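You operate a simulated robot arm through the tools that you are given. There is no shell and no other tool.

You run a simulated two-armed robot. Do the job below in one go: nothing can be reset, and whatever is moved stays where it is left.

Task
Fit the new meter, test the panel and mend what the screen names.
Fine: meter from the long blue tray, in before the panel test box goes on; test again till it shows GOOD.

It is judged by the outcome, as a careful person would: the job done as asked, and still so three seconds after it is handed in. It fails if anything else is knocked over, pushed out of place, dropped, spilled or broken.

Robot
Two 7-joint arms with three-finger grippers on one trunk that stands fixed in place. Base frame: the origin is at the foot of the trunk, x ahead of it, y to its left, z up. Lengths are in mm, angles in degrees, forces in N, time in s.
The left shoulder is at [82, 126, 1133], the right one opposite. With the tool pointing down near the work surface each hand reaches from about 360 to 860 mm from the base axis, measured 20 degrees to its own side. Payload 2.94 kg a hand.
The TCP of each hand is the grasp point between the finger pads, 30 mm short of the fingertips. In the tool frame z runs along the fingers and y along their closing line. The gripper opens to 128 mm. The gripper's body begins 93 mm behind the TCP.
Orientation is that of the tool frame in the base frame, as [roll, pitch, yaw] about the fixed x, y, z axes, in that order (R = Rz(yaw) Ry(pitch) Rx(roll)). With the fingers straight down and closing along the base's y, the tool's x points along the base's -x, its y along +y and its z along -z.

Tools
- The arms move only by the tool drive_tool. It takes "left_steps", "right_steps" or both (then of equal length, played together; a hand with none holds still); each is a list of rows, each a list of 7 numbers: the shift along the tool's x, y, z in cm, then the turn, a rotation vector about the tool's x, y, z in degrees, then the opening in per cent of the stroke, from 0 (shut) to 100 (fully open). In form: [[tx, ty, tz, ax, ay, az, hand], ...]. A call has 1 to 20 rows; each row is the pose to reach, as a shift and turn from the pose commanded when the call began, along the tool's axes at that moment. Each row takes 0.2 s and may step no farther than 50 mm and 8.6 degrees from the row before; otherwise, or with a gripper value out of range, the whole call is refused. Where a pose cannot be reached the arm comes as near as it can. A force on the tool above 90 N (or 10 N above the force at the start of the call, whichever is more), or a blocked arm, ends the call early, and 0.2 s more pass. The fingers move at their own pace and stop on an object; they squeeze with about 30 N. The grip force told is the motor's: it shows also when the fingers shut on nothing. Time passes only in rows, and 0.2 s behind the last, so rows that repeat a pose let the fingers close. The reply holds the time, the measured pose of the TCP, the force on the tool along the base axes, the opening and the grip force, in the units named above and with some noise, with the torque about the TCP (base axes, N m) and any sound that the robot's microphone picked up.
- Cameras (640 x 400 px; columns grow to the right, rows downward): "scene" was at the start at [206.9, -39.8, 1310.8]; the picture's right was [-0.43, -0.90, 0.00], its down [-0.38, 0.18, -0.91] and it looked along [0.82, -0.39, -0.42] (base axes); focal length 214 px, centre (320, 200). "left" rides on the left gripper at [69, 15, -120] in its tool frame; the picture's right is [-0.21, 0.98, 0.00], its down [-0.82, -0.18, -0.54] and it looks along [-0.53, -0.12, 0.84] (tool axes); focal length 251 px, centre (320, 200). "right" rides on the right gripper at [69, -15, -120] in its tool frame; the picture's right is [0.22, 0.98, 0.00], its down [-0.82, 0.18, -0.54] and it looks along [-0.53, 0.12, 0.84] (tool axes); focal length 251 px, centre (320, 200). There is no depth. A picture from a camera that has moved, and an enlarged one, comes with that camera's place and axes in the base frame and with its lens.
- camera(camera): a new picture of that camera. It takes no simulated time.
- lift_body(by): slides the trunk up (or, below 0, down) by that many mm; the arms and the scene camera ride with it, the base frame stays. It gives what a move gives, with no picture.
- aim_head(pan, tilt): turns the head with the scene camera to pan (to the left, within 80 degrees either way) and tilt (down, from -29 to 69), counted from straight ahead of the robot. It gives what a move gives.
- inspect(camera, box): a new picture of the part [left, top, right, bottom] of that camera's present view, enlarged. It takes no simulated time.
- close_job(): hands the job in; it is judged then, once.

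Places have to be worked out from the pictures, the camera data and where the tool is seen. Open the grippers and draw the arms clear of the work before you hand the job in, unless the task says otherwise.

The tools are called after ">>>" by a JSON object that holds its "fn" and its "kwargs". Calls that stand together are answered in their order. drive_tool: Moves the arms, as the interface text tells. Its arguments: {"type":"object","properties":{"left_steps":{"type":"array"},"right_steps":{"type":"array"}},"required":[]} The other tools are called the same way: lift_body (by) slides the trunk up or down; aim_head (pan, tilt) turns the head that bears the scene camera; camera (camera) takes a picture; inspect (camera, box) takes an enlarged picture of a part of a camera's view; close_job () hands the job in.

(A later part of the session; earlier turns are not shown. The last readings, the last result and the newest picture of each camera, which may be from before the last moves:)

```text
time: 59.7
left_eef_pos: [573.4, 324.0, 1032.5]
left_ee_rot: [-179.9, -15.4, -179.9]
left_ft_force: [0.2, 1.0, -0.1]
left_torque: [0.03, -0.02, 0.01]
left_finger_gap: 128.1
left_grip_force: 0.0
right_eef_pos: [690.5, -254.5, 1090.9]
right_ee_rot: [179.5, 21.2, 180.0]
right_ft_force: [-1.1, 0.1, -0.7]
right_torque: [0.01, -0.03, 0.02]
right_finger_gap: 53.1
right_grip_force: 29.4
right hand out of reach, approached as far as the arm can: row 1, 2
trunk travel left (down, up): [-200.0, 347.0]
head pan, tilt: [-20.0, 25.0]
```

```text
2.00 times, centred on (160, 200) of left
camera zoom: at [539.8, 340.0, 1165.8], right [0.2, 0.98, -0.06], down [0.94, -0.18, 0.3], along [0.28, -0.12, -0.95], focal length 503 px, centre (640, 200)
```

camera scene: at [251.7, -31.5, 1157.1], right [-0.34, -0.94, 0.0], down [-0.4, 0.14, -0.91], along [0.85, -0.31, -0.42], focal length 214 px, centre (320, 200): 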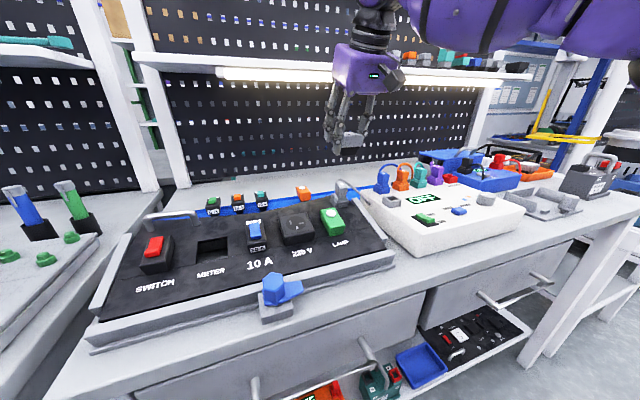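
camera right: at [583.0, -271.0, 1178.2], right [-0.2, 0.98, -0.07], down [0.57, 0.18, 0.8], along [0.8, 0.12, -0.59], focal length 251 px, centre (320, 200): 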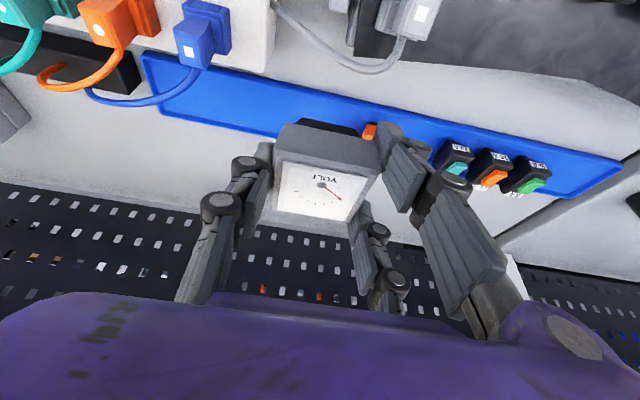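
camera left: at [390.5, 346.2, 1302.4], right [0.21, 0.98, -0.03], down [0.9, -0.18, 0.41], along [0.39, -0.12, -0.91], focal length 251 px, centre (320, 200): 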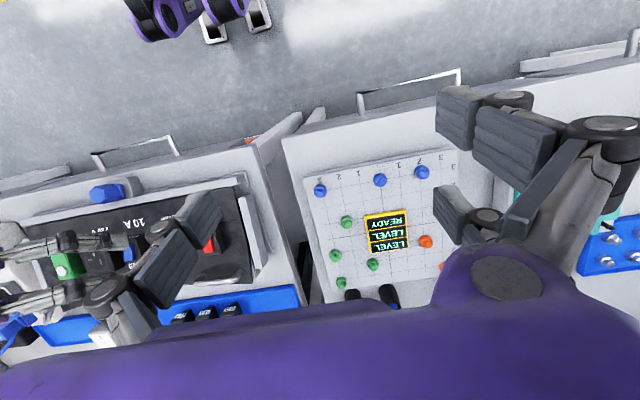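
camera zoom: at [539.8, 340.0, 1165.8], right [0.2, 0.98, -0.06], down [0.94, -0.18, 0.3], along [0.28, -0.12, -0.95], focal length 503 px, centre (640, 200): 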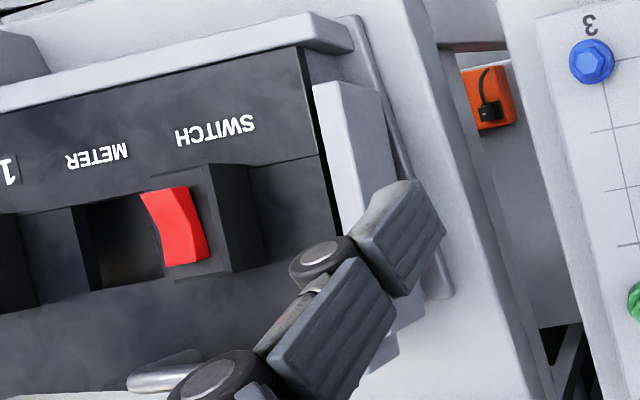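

The plug is a ~18–20 mm tapered block under a 25 mm body, so it will stand stably. I'll carry it over to the clear patch on the white box top, near (605, −505).

>>> {"fn": "drive_tool", "kwargs": {"right_steps": [[1.14, -3.58, -0.44, 0, 0, 0, 20], [2.28, -7.16, -0.88, 0, 0, 0, 20], [3.42, -10.7, -1.32, 0, 0, 0, 20], [4.55, -14.3, -1.77, 0, 0, 0, 20], [5.7, -17.9, -2.2, 0, 0, 0, 20], [6.83, -21.5, -2.65, 0, 0, 0, 20], [7.97, -25.05, -3.09, 0, 0, 0, 20]]}}

>>> {"fn": "camera", "kwargs": {"camera": "right"}}

>>> {"fn": "camera", "kwargs": {"camera": "scene"}}

```text
time: 61.3
left_eef_pos: [573.5, 324.3, 1032.6]
left_ee_rot: [180.0, -15.5, -179.9]
left_ft_force: [-0.6, -0.1, 0.3]
left_torque: [0.01, 0.01, -0.02]
left_finger_gap: 128.0
left_grip_force: 0.1
right_eef_pos: [605.4, -507.0, 1088.6]
right_ee_rot: [179.5, 20.9, -179.9]
right_ft_force: [0.4, 0.8, -0.8]
right_torque: [-0.04, 0.01, 0.04]
right_finger_gap: 53.3
right_grip_force: 30.1
trunk travel left (down, up): [-200.0, 347.0]
head pan, tilt: [-20.0, 25.0]
```

```text
taken
camera right: at [498.4, -523.0, 1175.1], right [-0.2, 0.98, -0.07], down [0.57, 0.18, 0.8], along [0.79, 0.12, -0.59], focal length 251 px, centre (320, 200)
```

right: 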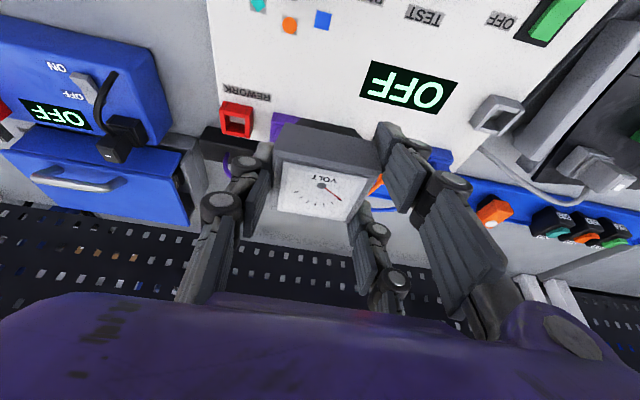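

```text
taken
camera scene: at [252.3, -32.4, 1156.9], right [-0.34, -0.94, 0.0], down [-0.4, 0.15, -0.91], along [0.85, -0.31, -0.42], focal length 214 px, centre (320, 200)
```

scene: 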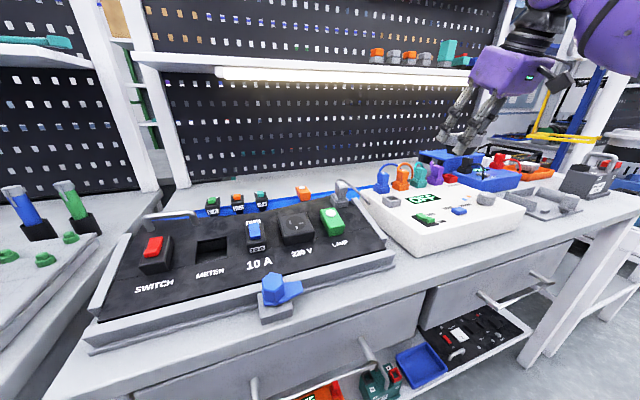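

The meter is about 6 mm forward of the TCP, so it is over a clear area (x 586–637, y −534…−480). I'll lower to about 5 mm above the box top.

>>> {"fn": "drive_tool", "kwargs": {"right_steps": [[0.9, 0, 2.35, 0, 0, 0, 20], [1.8, 0, 4.7, 0, 0, 0, 20], [2.7, 0, 7.05, 0, 0, 0, 20], [3.4, 0, 8.9, 0, 0, 0, 20]]}}

>>> {"fn": "inspect", "kwargs": {"camera": "scene", "box": [380, 110, 540, 220]}}

```text
time: 62.3
left_eef_pos: [575.1, 323.9, 1032.0]
left_ee_rot: [-180.0, -15.7, -179.9]
left_ft_force: [-0.2, 1.1, -0.2]
left_torque: [0.02, 0.0, 0.01]
left_finger_gap: 128.1
left_grip_force: 0.0
right_eef_pos: [605.8, -503.6, 994.6]
right_ee_rot: [179.6, 21.1, 179.9]
right_ft_force: [0.2, 0.2, -0.9]
right_torque: [0.0, 0.01, -0.02]
right_finger_gap: 53.2
right_grip_force: 30.4
trunk travel left (down, up): [-200.0, 347.0]
head pan, tilt: [-20.0, 25.0]
```

```text
3.64 times, centred on (460, 165) of scene
camera zoom: at [252.6, -31.9, 1156.8], right [-0.34, -0.94, 0.0], down [-0.4, 0.14, -0.91], along [0.85, -0.31, -0.42], focal length 780 px, centre (-189, 327)
```

zoom: 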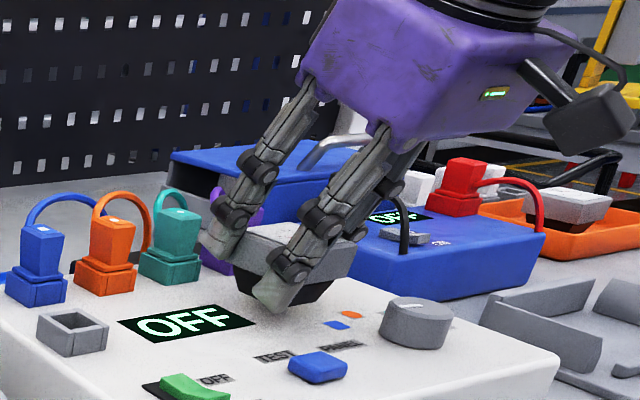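

The meter hovers just over the box top. I'll lower it in millimetre steps and watch the force.

>>> {"fn": "drive_tool", "kwargs": {"right_steps": [[0.07, 0, 0.19, 0, 0, 0, 20], [0.14, 0, 0.37, 0, 0, 0, 20], [0.14, 0, 0.37, 0, 0, 0, 20]]}}

```text
time: 63.1
left_eef_pos: [574.6, 324.7, 1032.6]
left_ee_rot: [-179.8, -15.6, -179.9]
left_ft_force: [-0.3, 0.1, -0.3]
left_torque: [0.02, -0.01, -0.01]
left_finger_gap: 128.1
left_grip_force: 0.0
right_eef_pos: [606.2, -505.0, 990.0]
right_ee_rot: [179.6, 21.0, -180.0]
right_ft_force: [0.3, 0.6, -1.1]
right_torque: [0.0, 0.01, -0.02]
right_finger_gap: 53.4
right_grip_force: 29.8
trunk travel left (down, up): [-200.0, 347.0]
head pan, tilt: [-20.0, 25.0]
```

No contact yet, so I'll go down a few more millimetres.

>>> {"fn": "drive_tool", "kwargs": {"right_steps": [[0.07, 0, 0.19, 0, 0, 0, 20], [0.07, 0, 0.19, 0, 0, 0, 20]]}}

>>> {"fn": "drive_tool", "kwargs": {"right_steps": [[0.07, 0, 0.19, 0, 0, 0, 20], [0.07, 0, 0.19, 0, 0, 0, 20]]}}

```text
time: 63.7
left_eef_pos: [573.7, 324.2, 1031.8]
left_ee_rot: [-179.9, -15.6, -179.8]
left_ft_force: [0.2, -0.2, -0.3]
left_torque: [0.0, -0.02, 0.02]
left_finger_gap: 127.6
left_grip_force: 0.1
right_eef_pos: [607.3, -503.8, 987.7]
right_ee_rot: [179.6, 21.1, 180.0]
right_ft_force: [-0.4, -0.1, -1.8]
right_torque: [0.0, -0.01, 0.0]
right_finger_gap: 53.4
right_grip_force: 29.8
trunk travel left (down, up): [-200.0, 347.0]
head pan, tilt: [-20.0, 25.0]
```

```text
time: 64.3
left_eef_pos: [575.1, 324.3, 1031.8]
left_ee_rot: [-179.8, -15.5, -179.9]
left_ft_force: [-0.1, 0.3, 0.2]
left_torque: [-0.01, 0.03, -0.03]
left_finger_gap: 128.0
left_grip_force: 0.2
right_eef_pos: [606.6, -504.8, 986.1]
right_ee_rot: [179.6, 21.1, -180.0]
right_ft_force: [-0.8, -0.1, 0.0]
right_torque: [0.05, 0.02, -0.03]
right_finger_gap: 53.4
right_grip_force: 29.9
trunk travel left (down, up): [-200.0, 347.0]
head pan, tilt: [-20.0, 25.0]
```

Still no contact. I'll continue down in small steps.

>>> {"fn": "drive_tool", "kwargs": {"right_steps": [[0.07, 0, 0.19, 0, 0, 0, 20], [0.07, 0, 0.19, 0, 0, 0, 20]]}}

>>> {"fn": "inspect", "kwargs": {"camera": "scene", "box": [420, 140, 490, 200]}}

```text
time: 64.9
left_eef_pos: [573.8, 325.2, 1032.1]
left_ee_rot: [-179.9, -15.7, -179.9]
left_ft_force: [0.1, -0.6, -0.1]
left_torque: [0.0, 0.02, -0.01]
left_finger_gap: 128.1
left_grip_force: 0.1
right_eef_pos: [606.3, -504.8, 984.5]
right_ee_rot: [179.7, 21.2, -180.0]
right_ft_force: [-0.6, 0.4, 0.4]
right_torque: [-0.03, -0.04, -0.01]
right_finger_gap: 53.6
right_grip_force: 30.1
trunk travel left (down, up): [-200.0, 347.0]
head pan, tilt: [-20.0, 25.0]
```

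```text
6.67 times, centred on (455, 170) of scene
camera zoom: at [252.4, -31.7, 1156.9], right [-0.34, -0.94, 0.0], down [-0.4, 0.14, -0.91], along [0.85, -0.31, -0.42], focal length 1430 px, centre (-580, 400)
```

zoom: 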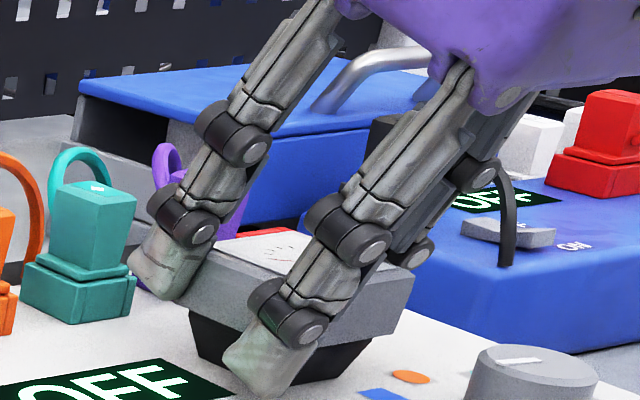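

The plug is very near the surface. I'll go another couple of millimetres.

>>> {"fn": "drive_tool", "kwargs": {"right_steps": [[0.05, 0, 0.14, 0, 0, 0, 20], [0.05, 0, 0.14, 0, 0, 0, 20]]}}

>>> {"fn": "drive_tool", "kwargs": {"right_steps": [[0.05, 0, 0.14, 0, 0, 0, 20], [0.05, 0, 0.14, 0, 0, 0, 20]]}}

```text
time: 65.5
left_eef_pos: [573.3, 325.2, 1032.6]
left_ee_rot: [-179.9, -15.5, -180.0]
left_ft_force: [-0.5, -0.2, -0.2]
left_torque: [-0.01, 0.03, -0.01]
left_finger_gap: 128.0
left_grip_force: 0.0
right_eef_pos: [606.0, -505.3, 985.3]
right_ee_rot: [179.7, 21.2, 180.0]
right_ft_force: [0.2, -3.7, 9.3]
right_torque: [0.03, 0.04, -0.01]
right_finger_gap: 53.2
right_grip_force: 29.8
trunk travel left (down, up): [-200.0, 347.0]
head pan, tilt: [-20.0, 25.0]
```

```text
time: 66.1
left_eef_pos: [572.1, 325.8, 1033.3]
left_ee_rot: [-179.9, -15.4, -179.9]
left_ft_force: [0.3, -0.4, -0.5]
left_torque: [-0.02, 0.0, 0.0]
left_finger_gap: 127.9
left_grip_force: 0.0
right_eef_pos: [605.9, -503.9, 984.3]
right_ee_rot: [179.7, 21.5, -180.0]
right_ft_force: [2.7, -4.1, 21.0]
right_torque: [0.02, 0.05, 0.01]
right_finger_gap: 53.6
right_grip_force: 30.1
trunk travel left (down, up): [-200.0, 347.0]
head pan, tilt: [-20.0, 25.0]
```

It is in contact (21 N). I'll ease up a little and open the fingers to release.

>>> {"fn": "drive_tool", "kwargs": {"right_steps": [[-0.07, 0, -0.19, 0, 0, 0, 20], [-0.07, 0, -0.19, 0, 0, 0, 42], [-0.07, 0, -0.19, 0, 0, 0, 50], [-0.07, 0, -0.19, 0, 0, 0, 60], [-0.07, 0, -0.19, 0, 0, 0, 60]]}}

>>> {"fn": "camera", "kwargs": {"camera": "right"}}

>>> {"fn": "inspect", "kwargs": {"camera": "scene", "box": [400, 120, 520, 210]}}

```text
time: 67.3
left_eef_pos: [575.5, 324.0, 1032.5]
left_ee_rot: [-179.8, -15.6, -179.9]
left_ft_force: [0.0, 0.0, 0.1]
left_torque: [0.0, 0.03, 0.02]
left_finger_gap: 128.2
left_grip_force: 0.1
right_eef_pos: [605.3, -504.6, 982.7]
right_ee_rot: [179.6, 21.0, -180.0]
right_ft_force: [-0.1, 0.0, 0.2]
right_torque: [-0.01, -0.01, 0.01]
right_finger_gap: 76.9
right_grip_force: 0.0
trunk travel left (down, up): [-200.0, 347.0]
head pan, tilt: [-20.0, 25.0]
```

```text
taken
camera right: at [499.1, -520.9, 1070.0], right [-0.2, 0.98, -0.07], down [0.57, 0.18, 0.8], along [0.79, 0.12, -0.59], focal length 251 px, centre (320, 200)
```

right: 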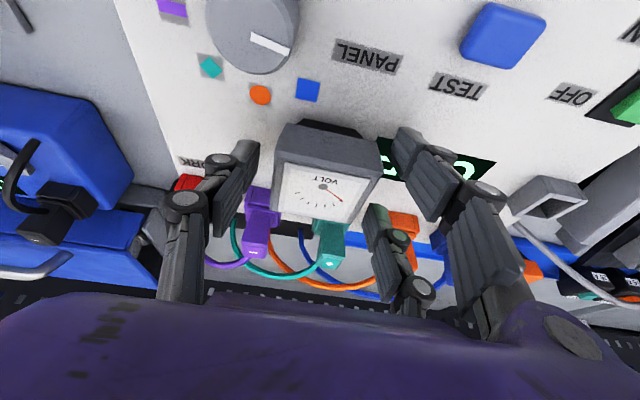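

```text
4.44 times, centred on (460, 165) of scene
camera zoom: at [252.4, -31.7, 1156.9], right [-0.34, -0.94, 0.0], down [-0.4, 0.14, -0.91], along [0.85, -0.31, -0.42], focal length 953 px, centre (-302, 356)
```

zoom: 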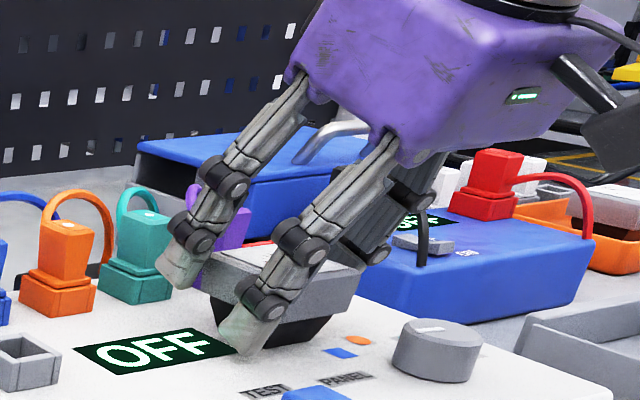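

The meter stands upright on the box. However, with the 30° right lean the wrist would be at the edge of reach this far right, so I'll regrip it and slide it over to about (600, −430), nearer the middle of the box. I'll close and lift slightly.

>>> {"fn": "drive_tool", "kwargs": {"right_steps": [[0, 0, 0, 0, 0, 0, 45], [0, 0, 0, 0, 0, 0, 30], [0, 0, 0, 0, 0, 0, 20], [0, 0, 0, 0, 0, 0, 20], [-0.36, 0, -0.93, 0, 0, 0, 20], [-0.72, 0, -1.87, 0, 0, 0, 20]]}}

>>> {"fn": "drive_tool", "kwargs": {"right_steps": [[0.3, 2.5, -0.15, 0, 0, 0, 20], [0.7, 5.0, -0.3, 0, 0, 0, 20], [1.1, 7.5, -0.43, 0, 0, 0, 20]]}}

>>> {"fn": "inspect", "kwargs": {"camera": "scene", "box": [380, 120, 520, 230]}}

```text
time: 68.7
left_eef_pos: [574.3, 326.3, 1031.8]
left_ee_rot: [-179.9, -15.6, -179.9]
left_ft_force: [0.2, 0.1, -0.7]
left_torque: [0.01, -0.01, -0.01]
left_finger_gap: 127.8
left_grip_force: 0.0
right_eef_pos: [605.4, -505.9, 1003.6]
right_ee_rot: [179.7, 21.0, -180.0]
right_ft_force: [0.6, -0.4, -0.4]
right_torque: [0.03, 0.0, 0.0]
right_finger_gap: 53.4
right_grip_force: 29.9
trunk travel left (down, up): [-200.0, 347.0]
head pan, tilt: [-20.0, 25.0]
```

```text
time: 69.5
left_eef_pos: [574.2, 324.7, 1031.7]
left_ee_rot: [-179.8, -15.6, -179.9]
left_ft_force: [1.0, 0.1, 0.6]
left_torque: [-0.09, -0.03, -0.03]
left_finger_gap: 128.0
left_grip_force: 0.0
right_eef_pos: [592.6, -428.8, 1003.5]
right_ee_rot: [179.6, 21.1, 179.9]
right_ft_force: [0.0, 0.6, -1.0]
right_torque: [-0.04, 0.01, -0.02]
right_finger_gap: 53.4
right_grip_force: 30.8
trunk travel left (down, up): [-200.0, 347.0]
head pan, tilt: [-20.0, 25.0]
```

```text
3.64 times, centred on (450, 175) of scene
camera zoom: at [252.3, -31.3, 1156.9], right [-0.34, -0.94, 0.0], down [-0.4, 0.14, -0.91], along [0.85, -0.31, -0.42], focal length 780 px, centre (-153, 291)
```

zoom: 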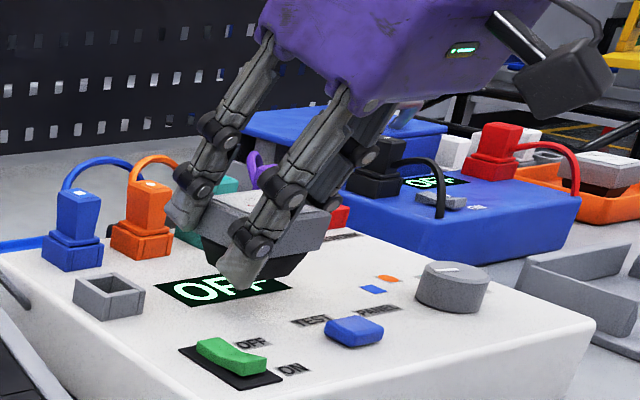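

It's held and hovering over the screen area. I'll lower it to the surface.

>>> {"fn": "drive_tool", "kwargs": {"right_steps": [[0.35, 0, 0.9, 0, 0, 0, 20], [0.68, 0, 1.77, 0, 0, 0, 20], [0.72, 0, 1.87, 0, 0, 0, 20]]}}

>>> {"fn": "drive_tool", "kwargs": {"right_steps": [[0.04, 0, 0.1, 0, 0, 0, 20], [0.04, 0, 0.1, 0, 0, 0, 20]]}}

```text
time: 70.3
left_eef_pos: [573.1, 325.0, 1032.3]
left_ee_rot: [-179.9, -15.7, -179.9]
left_ft_force: [-0.5, 0.1, 1.0]
left_torque: [-0.02, 0.01, 0.01]
left_finger_gap: 127.9
left_grip_force: 0.1
right_eef_pos: [592.5, -428.9, 983.9]
right_ee_rot: [179.7, 21.1, -180.0]
right_ft_force: [0.1, -0.6, 1.2]
right_torque: [0.03, -0.04, 0.01]
right_finger_gap: 53.4
right_grip_force: 30.1
trunk travel left (down, up): [-200.0, 347.0]
head pan, tilt: [-20.0, 25.0]
```

```text
time: 70.9
left_eef_pos: [574.5, 325.7, 1031.7]
left_ee_rot: [-179.9, -15.6, 180.0]
left_ft_force: [-0.5, 0.2, 0.0]
left_torque: [0.01, 0.0, -0.01]
left_finger_gap: 128.1
left_grip_force: 0.1
right_eef_pos: [594.5, -428.8, 983.2]
right_ee_rot: [179.6, 21.2, -180.0]
right_ft_force: [1.0, 1.1, 5.9]
right_torque: [0.06, 0.08, 0.02]
right_finger_gap: 53.0
right_grip_force: 29.7
trunk travel left (down, up): [-200.0, 347.0]
head pan, tilt: [-20.0, 25.0]
```

It's resting on the surface (6 N). I'll release it and back off along the finger direction.

>>> {"fn": "drive_tool", "kwargs": {"right_steps": [[0, 0, 0, 0, 0, 0, 43], [0, 0, 0, 0, 0, 0, 52], [0, 0, 0, 0, 0, 0, 62], [0, 0, 0, 0, 0, 0, 62], [0, 0, -3, 0, 0, 0, 62], [0, 0, -6, 0, 0, 0, 62], [0, 0, -9, 0, 0, 0, 62], [0, 0, -12, 0, 0, 0, 62]]}}

>>> {"fn": "camera", "kwargs": {"camera": "right"}}

>>> {"fn": "inspect", "kwargs": {"camera": "scene", "box": [380, 120, 520, 230]}}

```text
time: 72.7
left_eef_pos: [574.3, 325.2, 1032.2]
left_ee_rot: [-179.9, -15.5, -179.9]
left_ft_force: [0.0, -0.5, 0.1]
left_torque: [0.0, -0.04, -0.01]
left_finger_gap: 128.1
left_grip_force: 0.1
right_eef_pos: [550.7, -429.9, 1094.3]
right_ee_rot: [179.5, 21.1, -180.0]
right_ft_force: [-0.8, -0.3, 0.0]
right_torque: [0.01, -0.01, 0.0]
right_finger_gap: 79.3
right_grip_force: 0.1
trunk travel left (down, up): [-200.0, 347.0]
head pan, tilt: [-20.0, 25.0]
```

```text
taken
camera right: at [444.2, -445.0, 1180.8], right [-0.2, 0.98, -0.07], down [0.57, 0.18, 0.8], along [0.8, 0.12, -0.59], focal length 251 px, centre (320, 200)
```

right: 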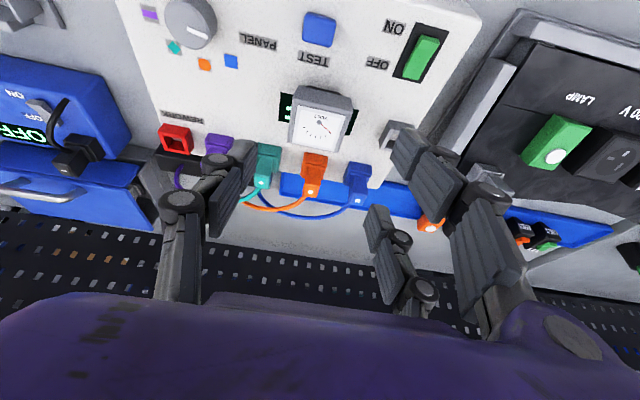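

```text
3.64 times, centred on (450, 175) of scene
camera zoom: at [251.9, -31.3, 1157.0], right [-0.34, -0.94, 0.0], down [-0.4, 0.14, -0.91], along [0.85, -0.31, -0.42], focal length 780 px, centre (-153, 291)
```

zoom: 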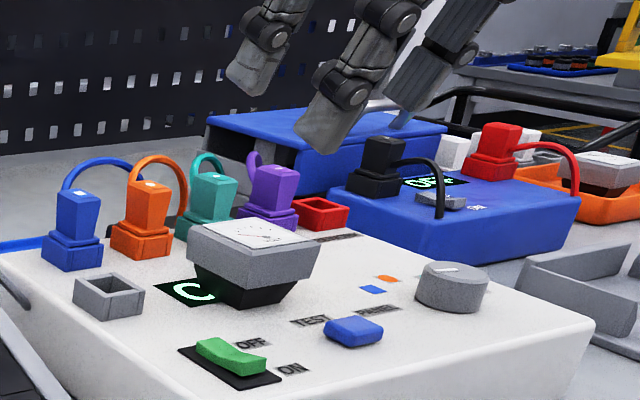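

The meter stands fine on the box. I'll zoom in to measure its body and plug accurately, and recheck its position from the right camera.

>>> {"fn": "inspect", "kwargs": {"camera": "scene", "box": [415, 165, 475, 210]}}

>>> {"fn": "inspect", "kwargs": {"camera": "right", "box": [270, 70, 370, 160]}}

```text
8.89 times, centred on (445, 188) of scene
camera zoom: at [251.9, -31.3, 1157.0], right [-0.34, -0.94, 0.0], down [-0.4, 0.14, -0.91], along [0.85, -0.31, -0.42], focal length 1906 px, centre (-791, 311)
```

zoom: 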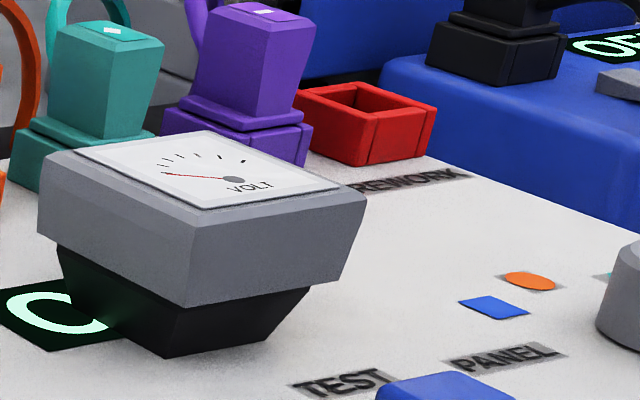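

```text
4.44 times, centred on (320, 115) of right
camera zoom: at [444.2, -445.0, 1180.8], right [-0.2, 0.98, -0.07], down [0.57, 0.18, 0.8], along [0.8, 0.12, -0.59], focal length 1118 px, centre (320, 578)
```

zoom: 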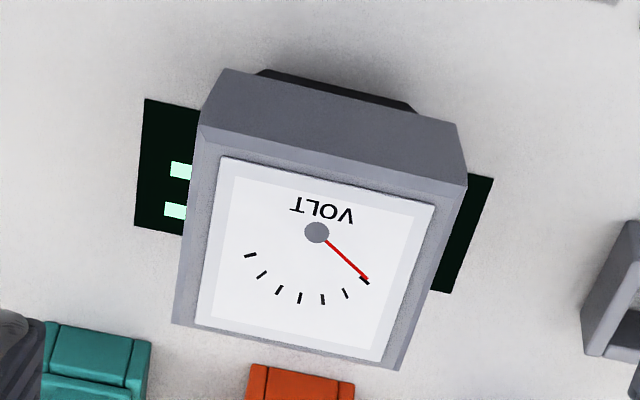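

The plug tapers from about 42 mm at the top to about 32 mm at the bottom, so it self-guides into the ~45 mm slot. The meter is centred at (599, −431). Now I'll turn the hand to close along x with a 32° lean to the right, above the meter.

>>> {"fn": "drive_tool", "kwargs": {"right_steps": [[-0.32, -0.38, 0.29, -3.35, -0.72, -6.72, 62], [-0.63, -0.75, 0.58, -6.7, -1.43, -13.4, 62], [-0.95, -1.1, 0.88, -10.05, -2.15, -20.15, 62], [-1.27, -1.5, 1.17, -13.4, -2.87, -26.9, 62], [-1.6, -1.9, 1.46, -16.75, -3.6, -33.6, 62], [-1.9, -2.25, 1.75, -20.1, -4.3, -40.3, 62], [-2.2, -2.6, 2.0, -23.45, -5.0, -47.0, 62], [-2.5, -3.0, 2.3, -26.8, -5.7, -53.7, 62], [-2.85, -3.4, 2.6, -30.15, -6.45, -60.45, 62], [-3.2, -3.75, 2.9, -33.5, -7.2, -67.2, 62], [-3.5, -4.1, 3.2, -36.85, -7.9, -73.9, 62], [-3.8, -4.5, 3.5, -40.2, -8.6, -80.6, 62]]}}

>>> {"fn": "camera", "kwargs": {"camera": "right"}}

>>> {"fn": "camera", "kwargs": {"camera": "scene"}}

```text
time: 75.3
left_eef_pos: [574.1, 325.9, 1031.8]
left_ee_rot: [-179.9, -15.6, -179.9]
left_ft_force: [0.2, 0.0, 0.7]
left_torque: [0.01, 0.0, 0.04]
left_finger_gap: 127.9
left_grip_force: 0.0
right_eef_pos: [595.3, -471.0, 1072.0]
right_ee_rot: [-179.8, 32.3, -89.8]
right_ft_force: [0.4, -0.7, 0.6]
right_torque: [-0.01, -0.01, 0.02]
right_finger_gap: 79.3
right_grip_force: 0.0
right hand out of reach, approached as far as the arm can: row 12
trunk travel left (down, up): [-200.0, 347.0]
head pan, tilt: [-20.0, 25.0]
```

```text
taken
camera right: at [610.5, -593.9, 1136.4], right [-0.98, -0.18, -0.12], down [-0.18, 0.41, 0.9], along [-0.12, 0.9, -0.43], focal length 251 px, centre (320, 200)
```

right: 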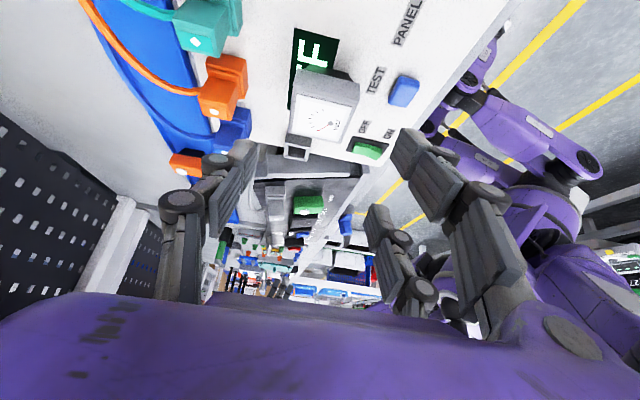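

```text
taken
camera scene: at [252.5, -31.2, 1156.9], right [-0.34, -0.94, 0.0], down [-0.4, 0.14, -0.91], along [0.85, -0.31, -0.42], focal length 214 px, centre (320, 200)
```

scene: 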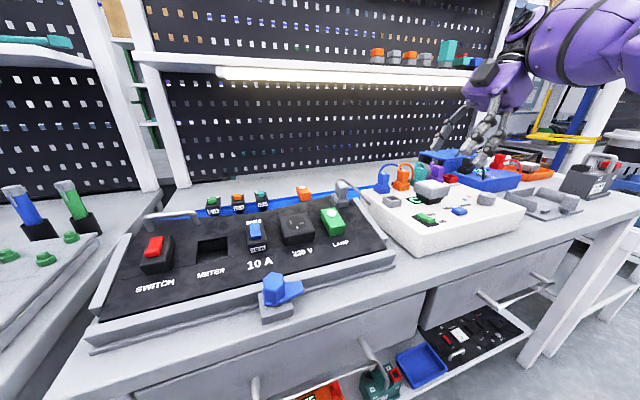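

The orientation is right (32° lean, closing along x). I'll move down so the fingers straddle the meter's front and back faces.

>>> {"fn": "drive_tool", "kwargs": {"right_steps": [[0.5, -0.1, 2.1, 0, 0, 0, 62], [1.0, -0.2, 4.2, 0, 0, 0, 62], [1.5, -0.3, 6.3, 0, 0, 0, 62], [2.04, -0.37, 8.4, 0, 0, 0, 62]]}}

>>> {"fn": "camera", "kwargs": {"camera": "right"}}

>>> {"fn": "inspect", "kwargs": {"camera": "scene", "box": [390, 110, 510, 220]}}

```text
time: 76.3
left_eef_pos: [573.5, 325.4, 1031.7]
left_ee_rot: [-179.9, -15.6, -179.8]
left_ft_force: [0.2, 0.3, -0.1]
left_torque: [-0.01, 0.0, -0.01]
left_finger_gap: 127.8
left_grip_force: 0.1
right_eef_pos: [600.4, -443.8, 990.3]
right_ee_rot: [-179.9, 32.4, -90.0]
right_ft_force: [0.3, -0.7, -0.3]
right_torque: [0.0, -0.03, 0.02]
right_finger_gap: 79.4
right_grip_force: 0.0
trunk travel left (down, up): [-200.0, 347.0]
head pan, tilt: [-20.0, 25.0]
```

```text
taken
camera right: at [616.3, -567.0, 1053.6], right [-0.98, -0.18, -0.12], down [-0.18, 0.4, 0.9], along [-0.12, 0.9, -0.43], focal length 251 px, centre (320, 200)
```

right: 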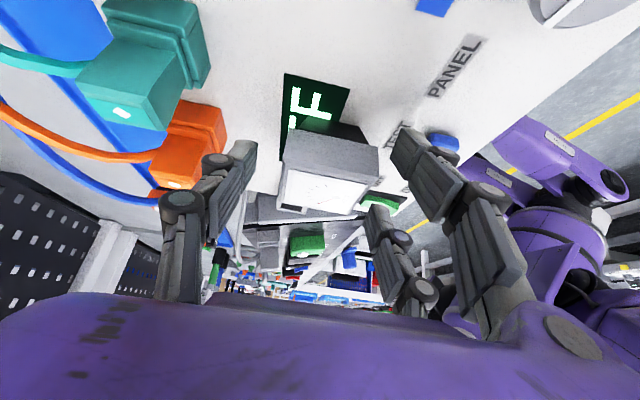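

```text
3.64 times, centred on (450, 165) of scene
camera zoom: at [252.6, -31.8, 1156.9], right [-0.34, -0.94, 0.0], down [-0.4, 0.14, -0.91], along [0.85, -0.31, -0.42], focal length 780 px, centre (-153, 327)
```

zoom: 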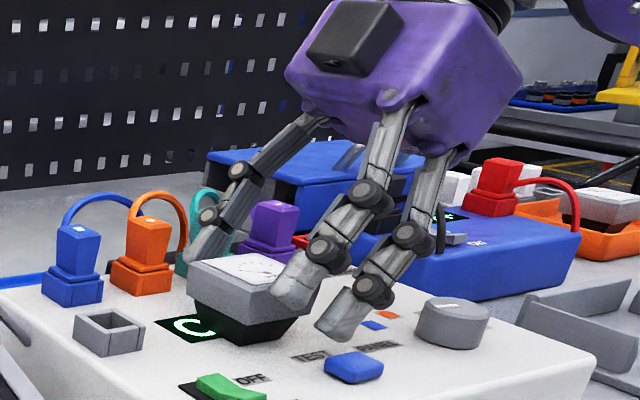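

The fingers straddle the meter front and back with no contact. I'll close on it.

>>> {"fn": "drive_tool", "kwargs": {"right_steps": [[0, 0, 0, 0, 0, 0, 48], [0, 0, 0, 0, 0, 0, 36], [0, 0, 0, 0, 0, 0, 20], [0, 0, 0, 0, 0, 0, 20], [0, 0, 0, 0, 0, 0, 20]]}}

>>> {"fn": "inspect", "kwargs": {"camera": "scene", "box": [390, 110, 510, 220]}}

```text
time: 77.5
left_eef_pos: [575.6, 326.3, 1031.0]
left_ee_rot: [-179.9, -15.5, -180.0]
left_ft_force: [0.3, -0.3, 0.9]
left_torque: [-0.02, 0.0, -0.01]
left_finger_gap: 128.1
left_grip_force: 0.2
right_eef_pos: [599.7, -443.1, 990.4]
right_ee_rot: [180.0, 32.4, -89.9]
right_ft_force: [0.0, -0.2, 0.4]
right_torque: [0.01, -0.03, 0.02]
right_finger_gap: 51.3
right_grip_force: 29.8
trunk travel left (down, up): [-200.0, 347.0]
head pan, tilt: [-20.0, 25.0]
```

```text
3.64 times, centred on (450, 165) of scene
camera zoom: at [252.4, -31.7, 1156.9], right [-0.34, -0.94, 0.0], down [-0.4, 0.14, -0.91], along [0.85, -0.31, -0.42], focal length 780 px, centre (-153, 327)
```

zoom: 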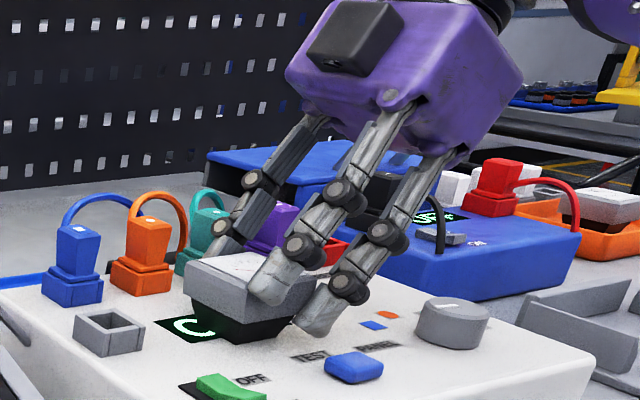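

It's gripped (51.3 mm, 30 N). I'll lift straight up and check that the meter comes with the hand.

>>> {"fn": "drive_tool", "kwargs": {"right_steps": [[-0.5, 0, -0.85, 0, 0, 0, 20], [-1.6, 0, -2.5, 0, 0, 0, 20], [-3.0, 0, -4.8, 0, 0, 0, 20], [-4.4, 0, -7.0, 0, 0, 0, 20]]}}

>>> {"fn": "camera", "kwargs": {"camera": "right"}}

>>> {"fn": "inspect", "kwargs": {"camera": "scene", "box": [390, 90, 510, 200]}}

>>> {"fn": "inspect", "kwargs": {"camera": "scene", "box": [120, 200, 280, 300]}}

```text
time: 78.5
left_eef_pos: [574.9, 324.5, 1032.1]
left_ee_rot: [-179.8, -15.6, -179.8]
left_ft_force: [0.0, 0.6, -0.4]
left_torque: [0.0, 0.04, 0.0]
left_finger_gap: 128.1
left_grip_force: 0.1
right_eef_pos: [598.2, -444.3, 1073.0]
right_ee_rot: [-180.0, 32.3, -89.9]
right_ft_force: [0.1, 0.3, -0.6]
right_torque: [-0.01, 0.03, 0.01]
right_finger_gap: 51.1
right_grip_force: 29.8
trunk travel left (down, up): [-200.0, 347.0]
head pan, tilt: [-20.0, 25.0]
```

```text
taken
camera right: at [614.5, -567.2, 1137.5], right [-0.98, -0.18, -0.11], down [-0.18, 0.4, 0.9], along [-0.12, 0.9, -0.43], focal length 251 px, centre (320, 200)
```

right: 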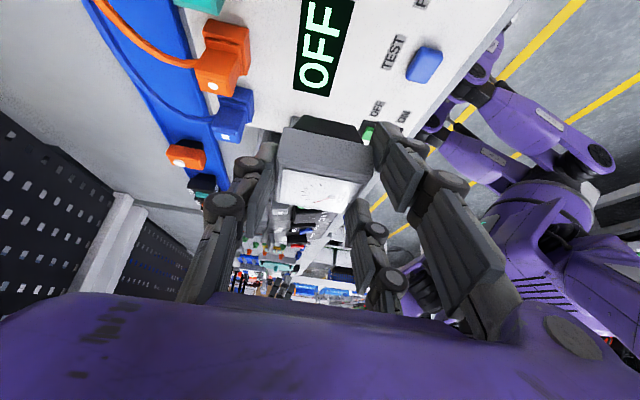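

```text
3.64 times, centred on (450, 145) of scene
camera zoom: at [252.4, -31.3, 1156.9], right [-0.34, -0.94, 0.0], down [-0.4, 0.14, -0.91], along [0.85, -0.31, -0.42], focal length 780 px, centre (-153, 400)
```

zoom: 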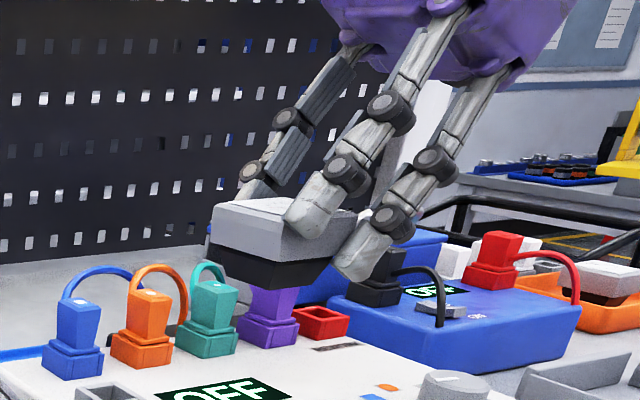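

```text
4.00 times, centred on (200, 250) of scene
camera zoom: at [252.4, -31.3, 1156.9], right [-0.34, -0.94, 0.0], down [-0.4, 0.14, -0.91], along [0.85, -0.31, -0.42], focal length 858 px, centre (800, 0)
```

zoom: 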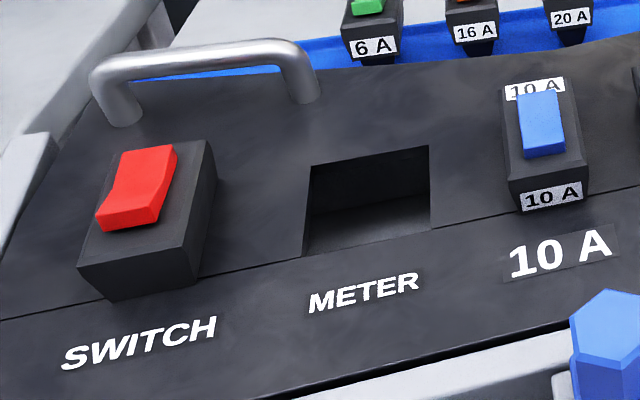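

The meter is lifted cleanly. I estimate the slot at x 559.5–603, y 14.5–60, z 928 to 940, so the panel slopes roughly 16–20°. I'll carry the meter over to above the slot, adding about 18° of tilt on the way.

>>> {"fn": "drive_tool", "kwargs": {"right_steps": [[-3.3, 0.2, 2.1, 1.3, 0, -0.8, 20], [-6.6, 0.4, 4.2, 2.5, 0, -1.6, 20], [-10.0, 0.6, 6.3, 3.8, 0, -2.4, 20], [-13.3, 0.8, 8.3, 5.1, 0, -3.2, 20], [-16.6, 1.0, 10.4, 6.3, 0, -4.0, 20], [-20.0, 1.15, 12.5, 7.6, 0, -4.8, 20], [-23.3, 1.3, 14.6, 8.9, 0, -5.6, 20], [-26.6, 1.5, 16.7, 10.1, 0, -6.4, 20], [-29.9, 1.7, 18.8, 11.4, 0, -7.2, 20], [-33.2, 1.9, 20.8, 12.7, 0, -8.0, 20], [-36.6, 2.1, 22.9, 13.9, 0, -8.8, 20], [-39.9, 2.3, 25.0, 15.2, 0, -9.6, 20]]}}

>>> {"fn": "camera", "kwargs": {"camera": "right"}}

>>> {"fn": "camera", "kwargs": {"camera": "scene"}}

>>> {"fn": "camera", "kwargs": {"camera": "left"}}

```text
time: 81.1
left_eef_pos: [575.6, 324.7, 1030.7]
left_ee_rot: [-179.9, -15.6, -179.9]
left_ft_force: [-0.1, -0.4, -0.7]
left_torque: [0.03, 0.0, 0.01]
left_finger_gap: 128.2
left_grip_force: 0.0
right_eef_pos: [576.5, 28.5, 1074.6]
right_ee_rot: [-158.9, 30.5, -78.9]
right_ft_force: [0.4, 0.5, -0.8]
right_torque: [-0.05, 0.0, -0.03]
right_finger_gap: 51.1
right_grip_force: 29.9
trunk travel left (down, up): [-200.0, 347.0]
head pan, tilt: [-20.0, 25.0]
```

```text
taken
camera right: at [570.5, -94.9, 1140.0], right [-0.89, -0.18, -0.41], down [-0.45, 0.4, 0.8], along [0.02, 0.9, -0.44], focal length 251 px, centre (320, 200)
```

right: 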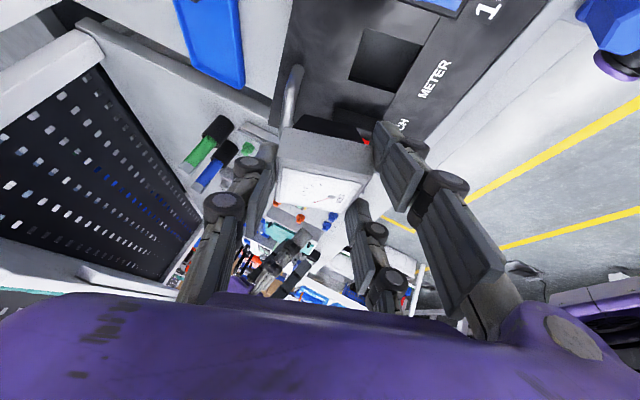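

```text
taken
camera scene: at [253.0, -31.3, 1156.7], right [-0.34, -0.94, 0.0], down [-0.4, 0.14, -0.91], along [0.85, -0.31, -0.42], focal length 214 px, centre (320, 200)
```

scene: 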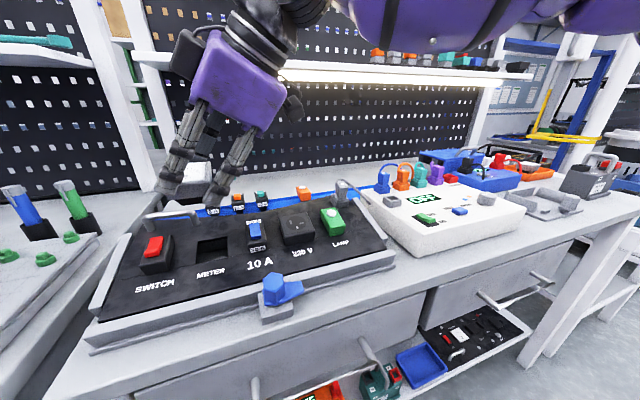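

```text
taken
camera left: at [541.2, 340.3, 1164.8], right [0.2, 0.98, -0.06], down [0.94, -0.18, 0.3], along [0.28, -0.12, -0.95], focal length 251 px, centre (320, 200)
```

left: 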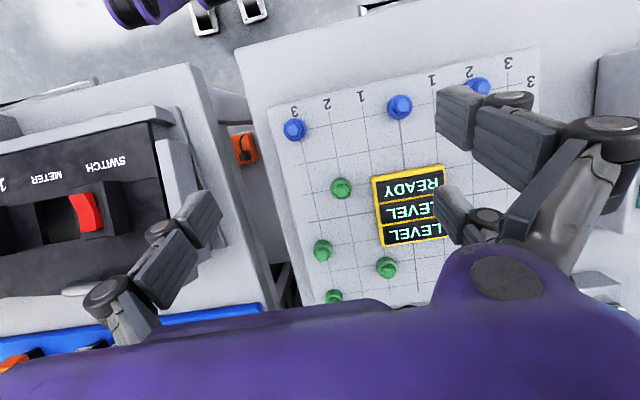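

I'm over the slot. I'll zoom the right camera on the slot and panel edges to work out the slope.

>>> {"fn": "inspect", "kwargs": {"camera": "right", "box": [260, 10, 460, 135]}}

>>> {"fn": "inspect", "kwargs": {"camera": "left", "box": [0, 80, 240, 310]}}

>>> {"fn": "inspect", "kwargs": {"camera": "scene", "box": [90, 200, 290, 330]}}

```text
3.20 times, centred on (360, 72) of right
camera zoom: at [570.5, -94.9, 1140.0], right [-0.89, -0.18, -0.41], down [-0.45, 0.4, 0.8], along [0.02, 0.9, -0.44], focal length 805 px, centre (192, 608)
```

zoom: 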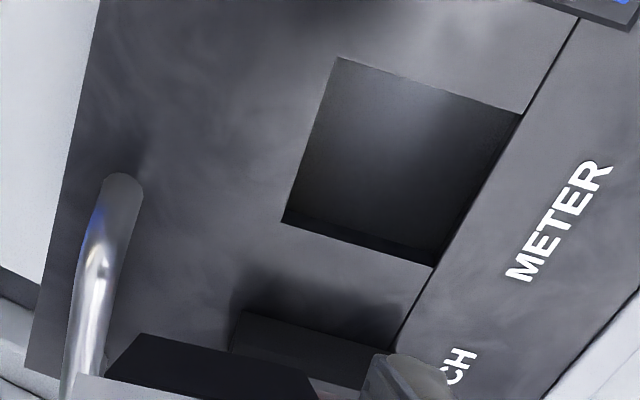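

```text
1.74 times, centred on (120, 195) of left
camera zoom: at [541.2, 340.3, 1164.8], right [0.2, 0.98, -0.06], down [0.94, -0.18, 0.3], along [0.28, -0.12, -0.95], focal length 437 px, centre (668, 209)
```

zoom: 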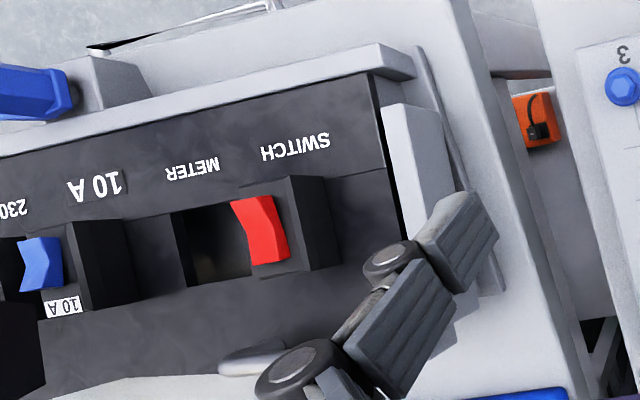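

```text
3.08 times, centred on (190, 265) of scene
camera zoom: at [253.0, -31.3, 1156.7], right [-0.34, -0.94, 0.0], down [-0.4, 0.14, -0.91], along [0.85, -0.31, -0.42], focal length 660 px, centre (720, 0)
```

zoom: 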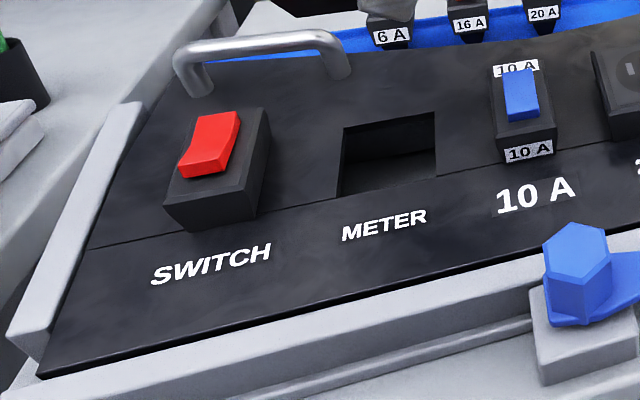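

From this side view the panel slope comes out at about 15.5°, with the slot centred near (580, 37, 936). I'll trim the tilt to match and go down to hover with the plug about 20 mm above the slot.

>>> {"fn": "drive_tool", "kwargs": {"right_steps": [[1.2, 1.2, 1.77, -0.7, 0, 0.45, 20], [2.5, 2.4, 3.5, -1.4, 0, 0.9, 20], [3.77, 3.63, 5.3, -2.1, 0, 1.33, 20], [3.77, 3.63, 5.3, -2.1, 0, 1.33, 20]]}}

>>> {"fn": "inspect", "kwargs": {"camera": "scene", "box": [120, 130, 320, 290]}}

>>> {"fn": "camera", "kwargs": {"camera": "right"}}

>>> {"fn": "inspect", "kwargs": {"camera": "left", "box": [0, 80, 240, 310]}}

```text
time: 82.1
left_eef_pos: [573.8, 324.6, 1032.2]
left_ee_rot: [-179.9, -15.6, -180.0]
left_ft_force: [0.4, -0.5, 0.8]
left_torque: [0.03, -0.01, -0.03]
left_finger_gap: 128.2
left_grip_force: 0.0
right_eef_pos: [560.2, 22.7, 1002.6]
right_ee_rot: [-161.7, 31.1, -80.3]
right_ft_force: [-0.6, -0.6, -0.7]
right_torque: [0.01, 0.0, 0.0]
right_finger_gap: 51.3
right_grip_force: 30.0
trunk travel left (down, up): [-200.0, 347.0]
head pan, tilt: [-20.0, 25.0]
```

```text
2.50 times, centred on (220, 210) of scene
camera zoom: at [252.2, -31.7, 1157.0], right [-0.34, -0.94, 0.0], down [-0.4, 0.14, -0.91], along [0.85, -0.31, -0.42], focal length 536 px, centre (570, 175)
```

zoom: 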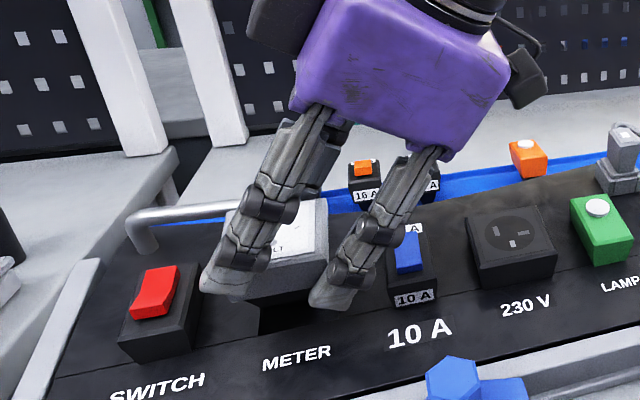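

```text
taken
camera right: at [557.9, -99.4, 1069.1], right [-0.91, -0.18, -0.37], down [-0.41, 0.4, 0.82], along [0.0, 0.9, -0.44], focal length 251 px, centre (320, 200)
```

right: 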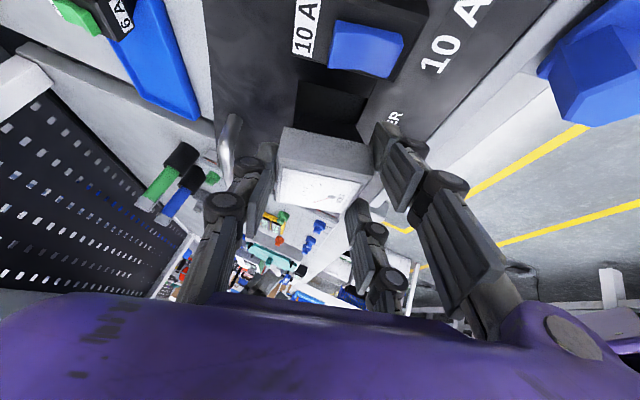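

```text
1.74 times, centred on (120, 195) of left
camera zoom: at [540.4, 339.8, 1165.5], right [0.2, 0.98, -0.06], down [0.94, -0.18, 0.3], along [0.28, -0.12, -0.95], focal length 437 px, centre (668, 209)
```

zoom: 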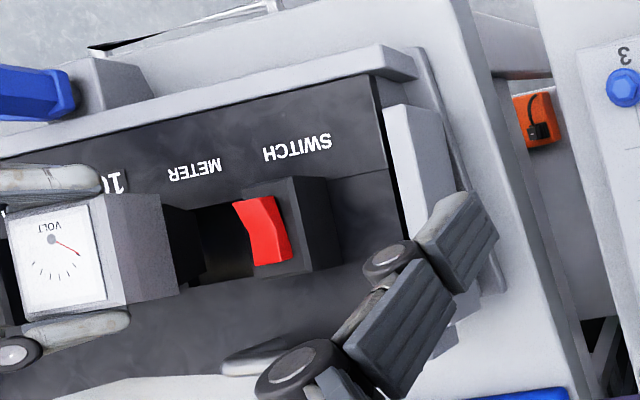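

I'm hovering close above the slot. I'll zoom in from the scene and right cameras to check how the plug lines up with the slot.

>>> {"fn": "inspect", "kwargs": {"camera": "scene", "box": [170, 195, 270, 275]}}

>>> {"fn": "inspect", "kwargs": {"camera": "right", "box": [250, 60, 420, 200]}}

>>> {"fn": "inspect", "kwargs": {"camera": "left", "box": [0, 140, 160, 240]}}

```text
5.00 times, centred on (220, 235) of scene
camera zoom: at [252.2, -31.7, 1157.0], right [-0.34, -0.94, 0.0], down [-0.4, 0.14, -0.91], along [0.85, -0.31, -0.42], focal length 1072 px, centre (820, 25)
```

zoom: 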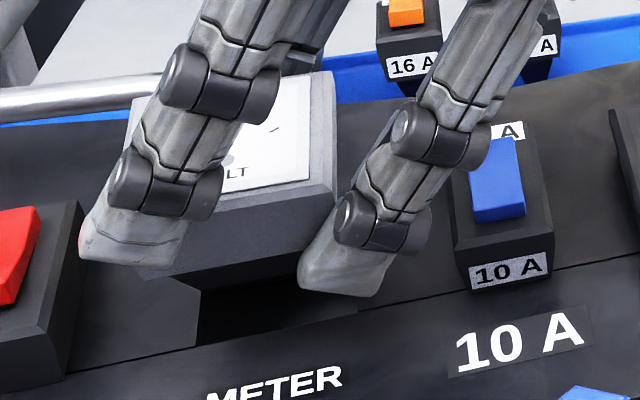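

```text
2.86 times, centred on (335, 130) of right
camera zoom: at [557.9, -99.4, 1069.1], right [-0.91, -0.18, -0.37], down [-0.41, 0.4, 0.82], along [0.0, 0.9, -0.44], focal length 718 px, centre (277, 400)
```

zoom: 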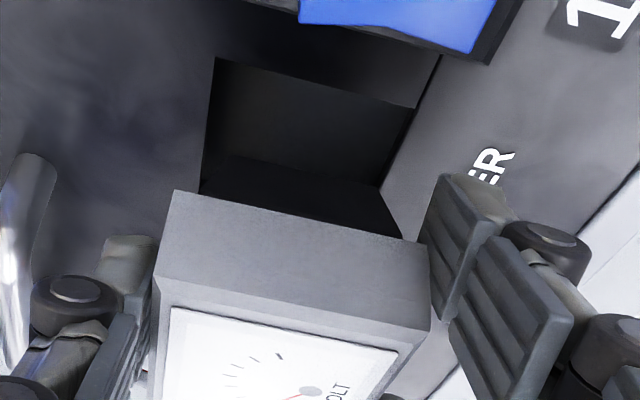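

```text
4.00 times, centred on (80, 190) of left
camera zoom: at [540.4, 339.8, 1165.5], right [0.2, 0.98, -0.06], down [0.94, -0.18, 0.3], along [0.28, -0.12, -0.95], focal length 1006 px, centre (1280, 240)
```

zoom: 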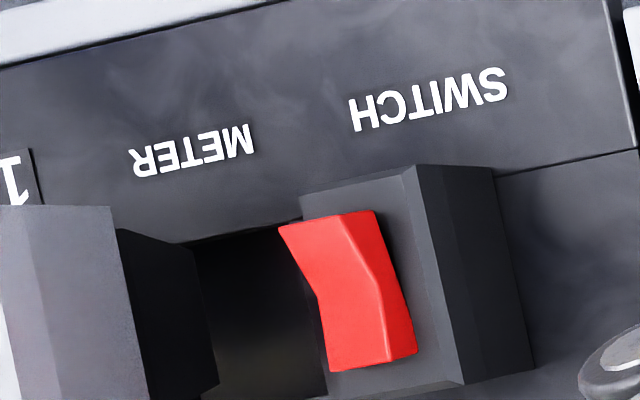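

The side view shows the body's bottom is about 27–28 mm below the TCP, so the fingertips would touch the panel about 3 mm before it seats. I'll therefore insert most of the way, release, and press it home from above. First I'll take a couple of extra readings to average out the position noise.

>>> {"fn": "drive_tool", "kwargs": {"right_steps": [[0, 0, 0, 0, 0, 0, 20]]}}

>>> {"fn": "drive_tool", "kwargs": {"right_steps": [[0, 0, 0, 0, 0, 0, 20]]}}

>>> {"fn": "drive_tool", "kwargs": {"right_steps": [[0, 0, 0, 0, 0, 0, 20]]}}

```text
time: 82.5
left_eef_pos: [573.6, 324.5, 1032.5]
left_ee_rot: [-179.9, -15.6, -179.9]
left_ft_force: [-0.4, 0.2, -0.1]
left_torque: [-0.01, 0.02, 0.01]
left_finger_gap: 127.8
left_grip_force: 0.0
right_eef_pos: [561.3, 22.4, 1003.7]
right_ee_rot: [-161.8, 31.1, -80.2]
right_ft_force: [-0.2, 0.6, -1.2]
right_torque: [-0.02, 0.01, 0.02]
right_finger_gap: 51.0
right_grip_force: 29.7
trunk travel left (down, up): [-200.0, 347.0]
head pan, tilt: [-20.0, 25.0]
```

```text
time: 82.9
left_eef_pos: [574.8, 324.9, 1032.0]
left_ee_rot: [-179.8, -15.6, -179.9]
left_ft_force: [0.1, 0.5, 0.9]
left_torque: [-0.02, -0.01, -0.02]
left_finger_gap: 128.1
left_grip_force: 0.2
right_eef_pos: [560.4, 22.8, 1004.0]
right_ee_rot: [-161.8, 31.1, -80.3]
right_ft_force: [0.2, -0.3, -0.9]
right_torque: [-0.01, 0.02, 0.0]
right_finger_gap: 51.2
right_grip_force: 29.6
trunk travel left (down, up): [-200.0, 347.0]
head pan, tilt: [-20.0, 25.0]
```

```text
time: 83.3
left_eef_pos: [574.2, 325.2, 1032.2]
left_ee_rot: [-179.9, -15.5, -179.9]
left_ft_force: [0.8, -0.3, -0.1]
left_torque: [0.01, 0.0, 0.03]
left_finger_gap: 128.2
left_grip_force: 0.0
right_eef_pos: [560.4, 22.6, 1003.1]
right_ee_rot: [-161.9, 31.1, -80.3]
right_ft_force: [0.5, 0.0, -1.6]
right_torque: [0.02, 0.01, 0.01]
right_finger_gap: 51.5
right_grip_force: 29.8
trunk travel left (down, up): [-200.0, 347.0]
head pan, tilt: [-20.0, 25.0]
```

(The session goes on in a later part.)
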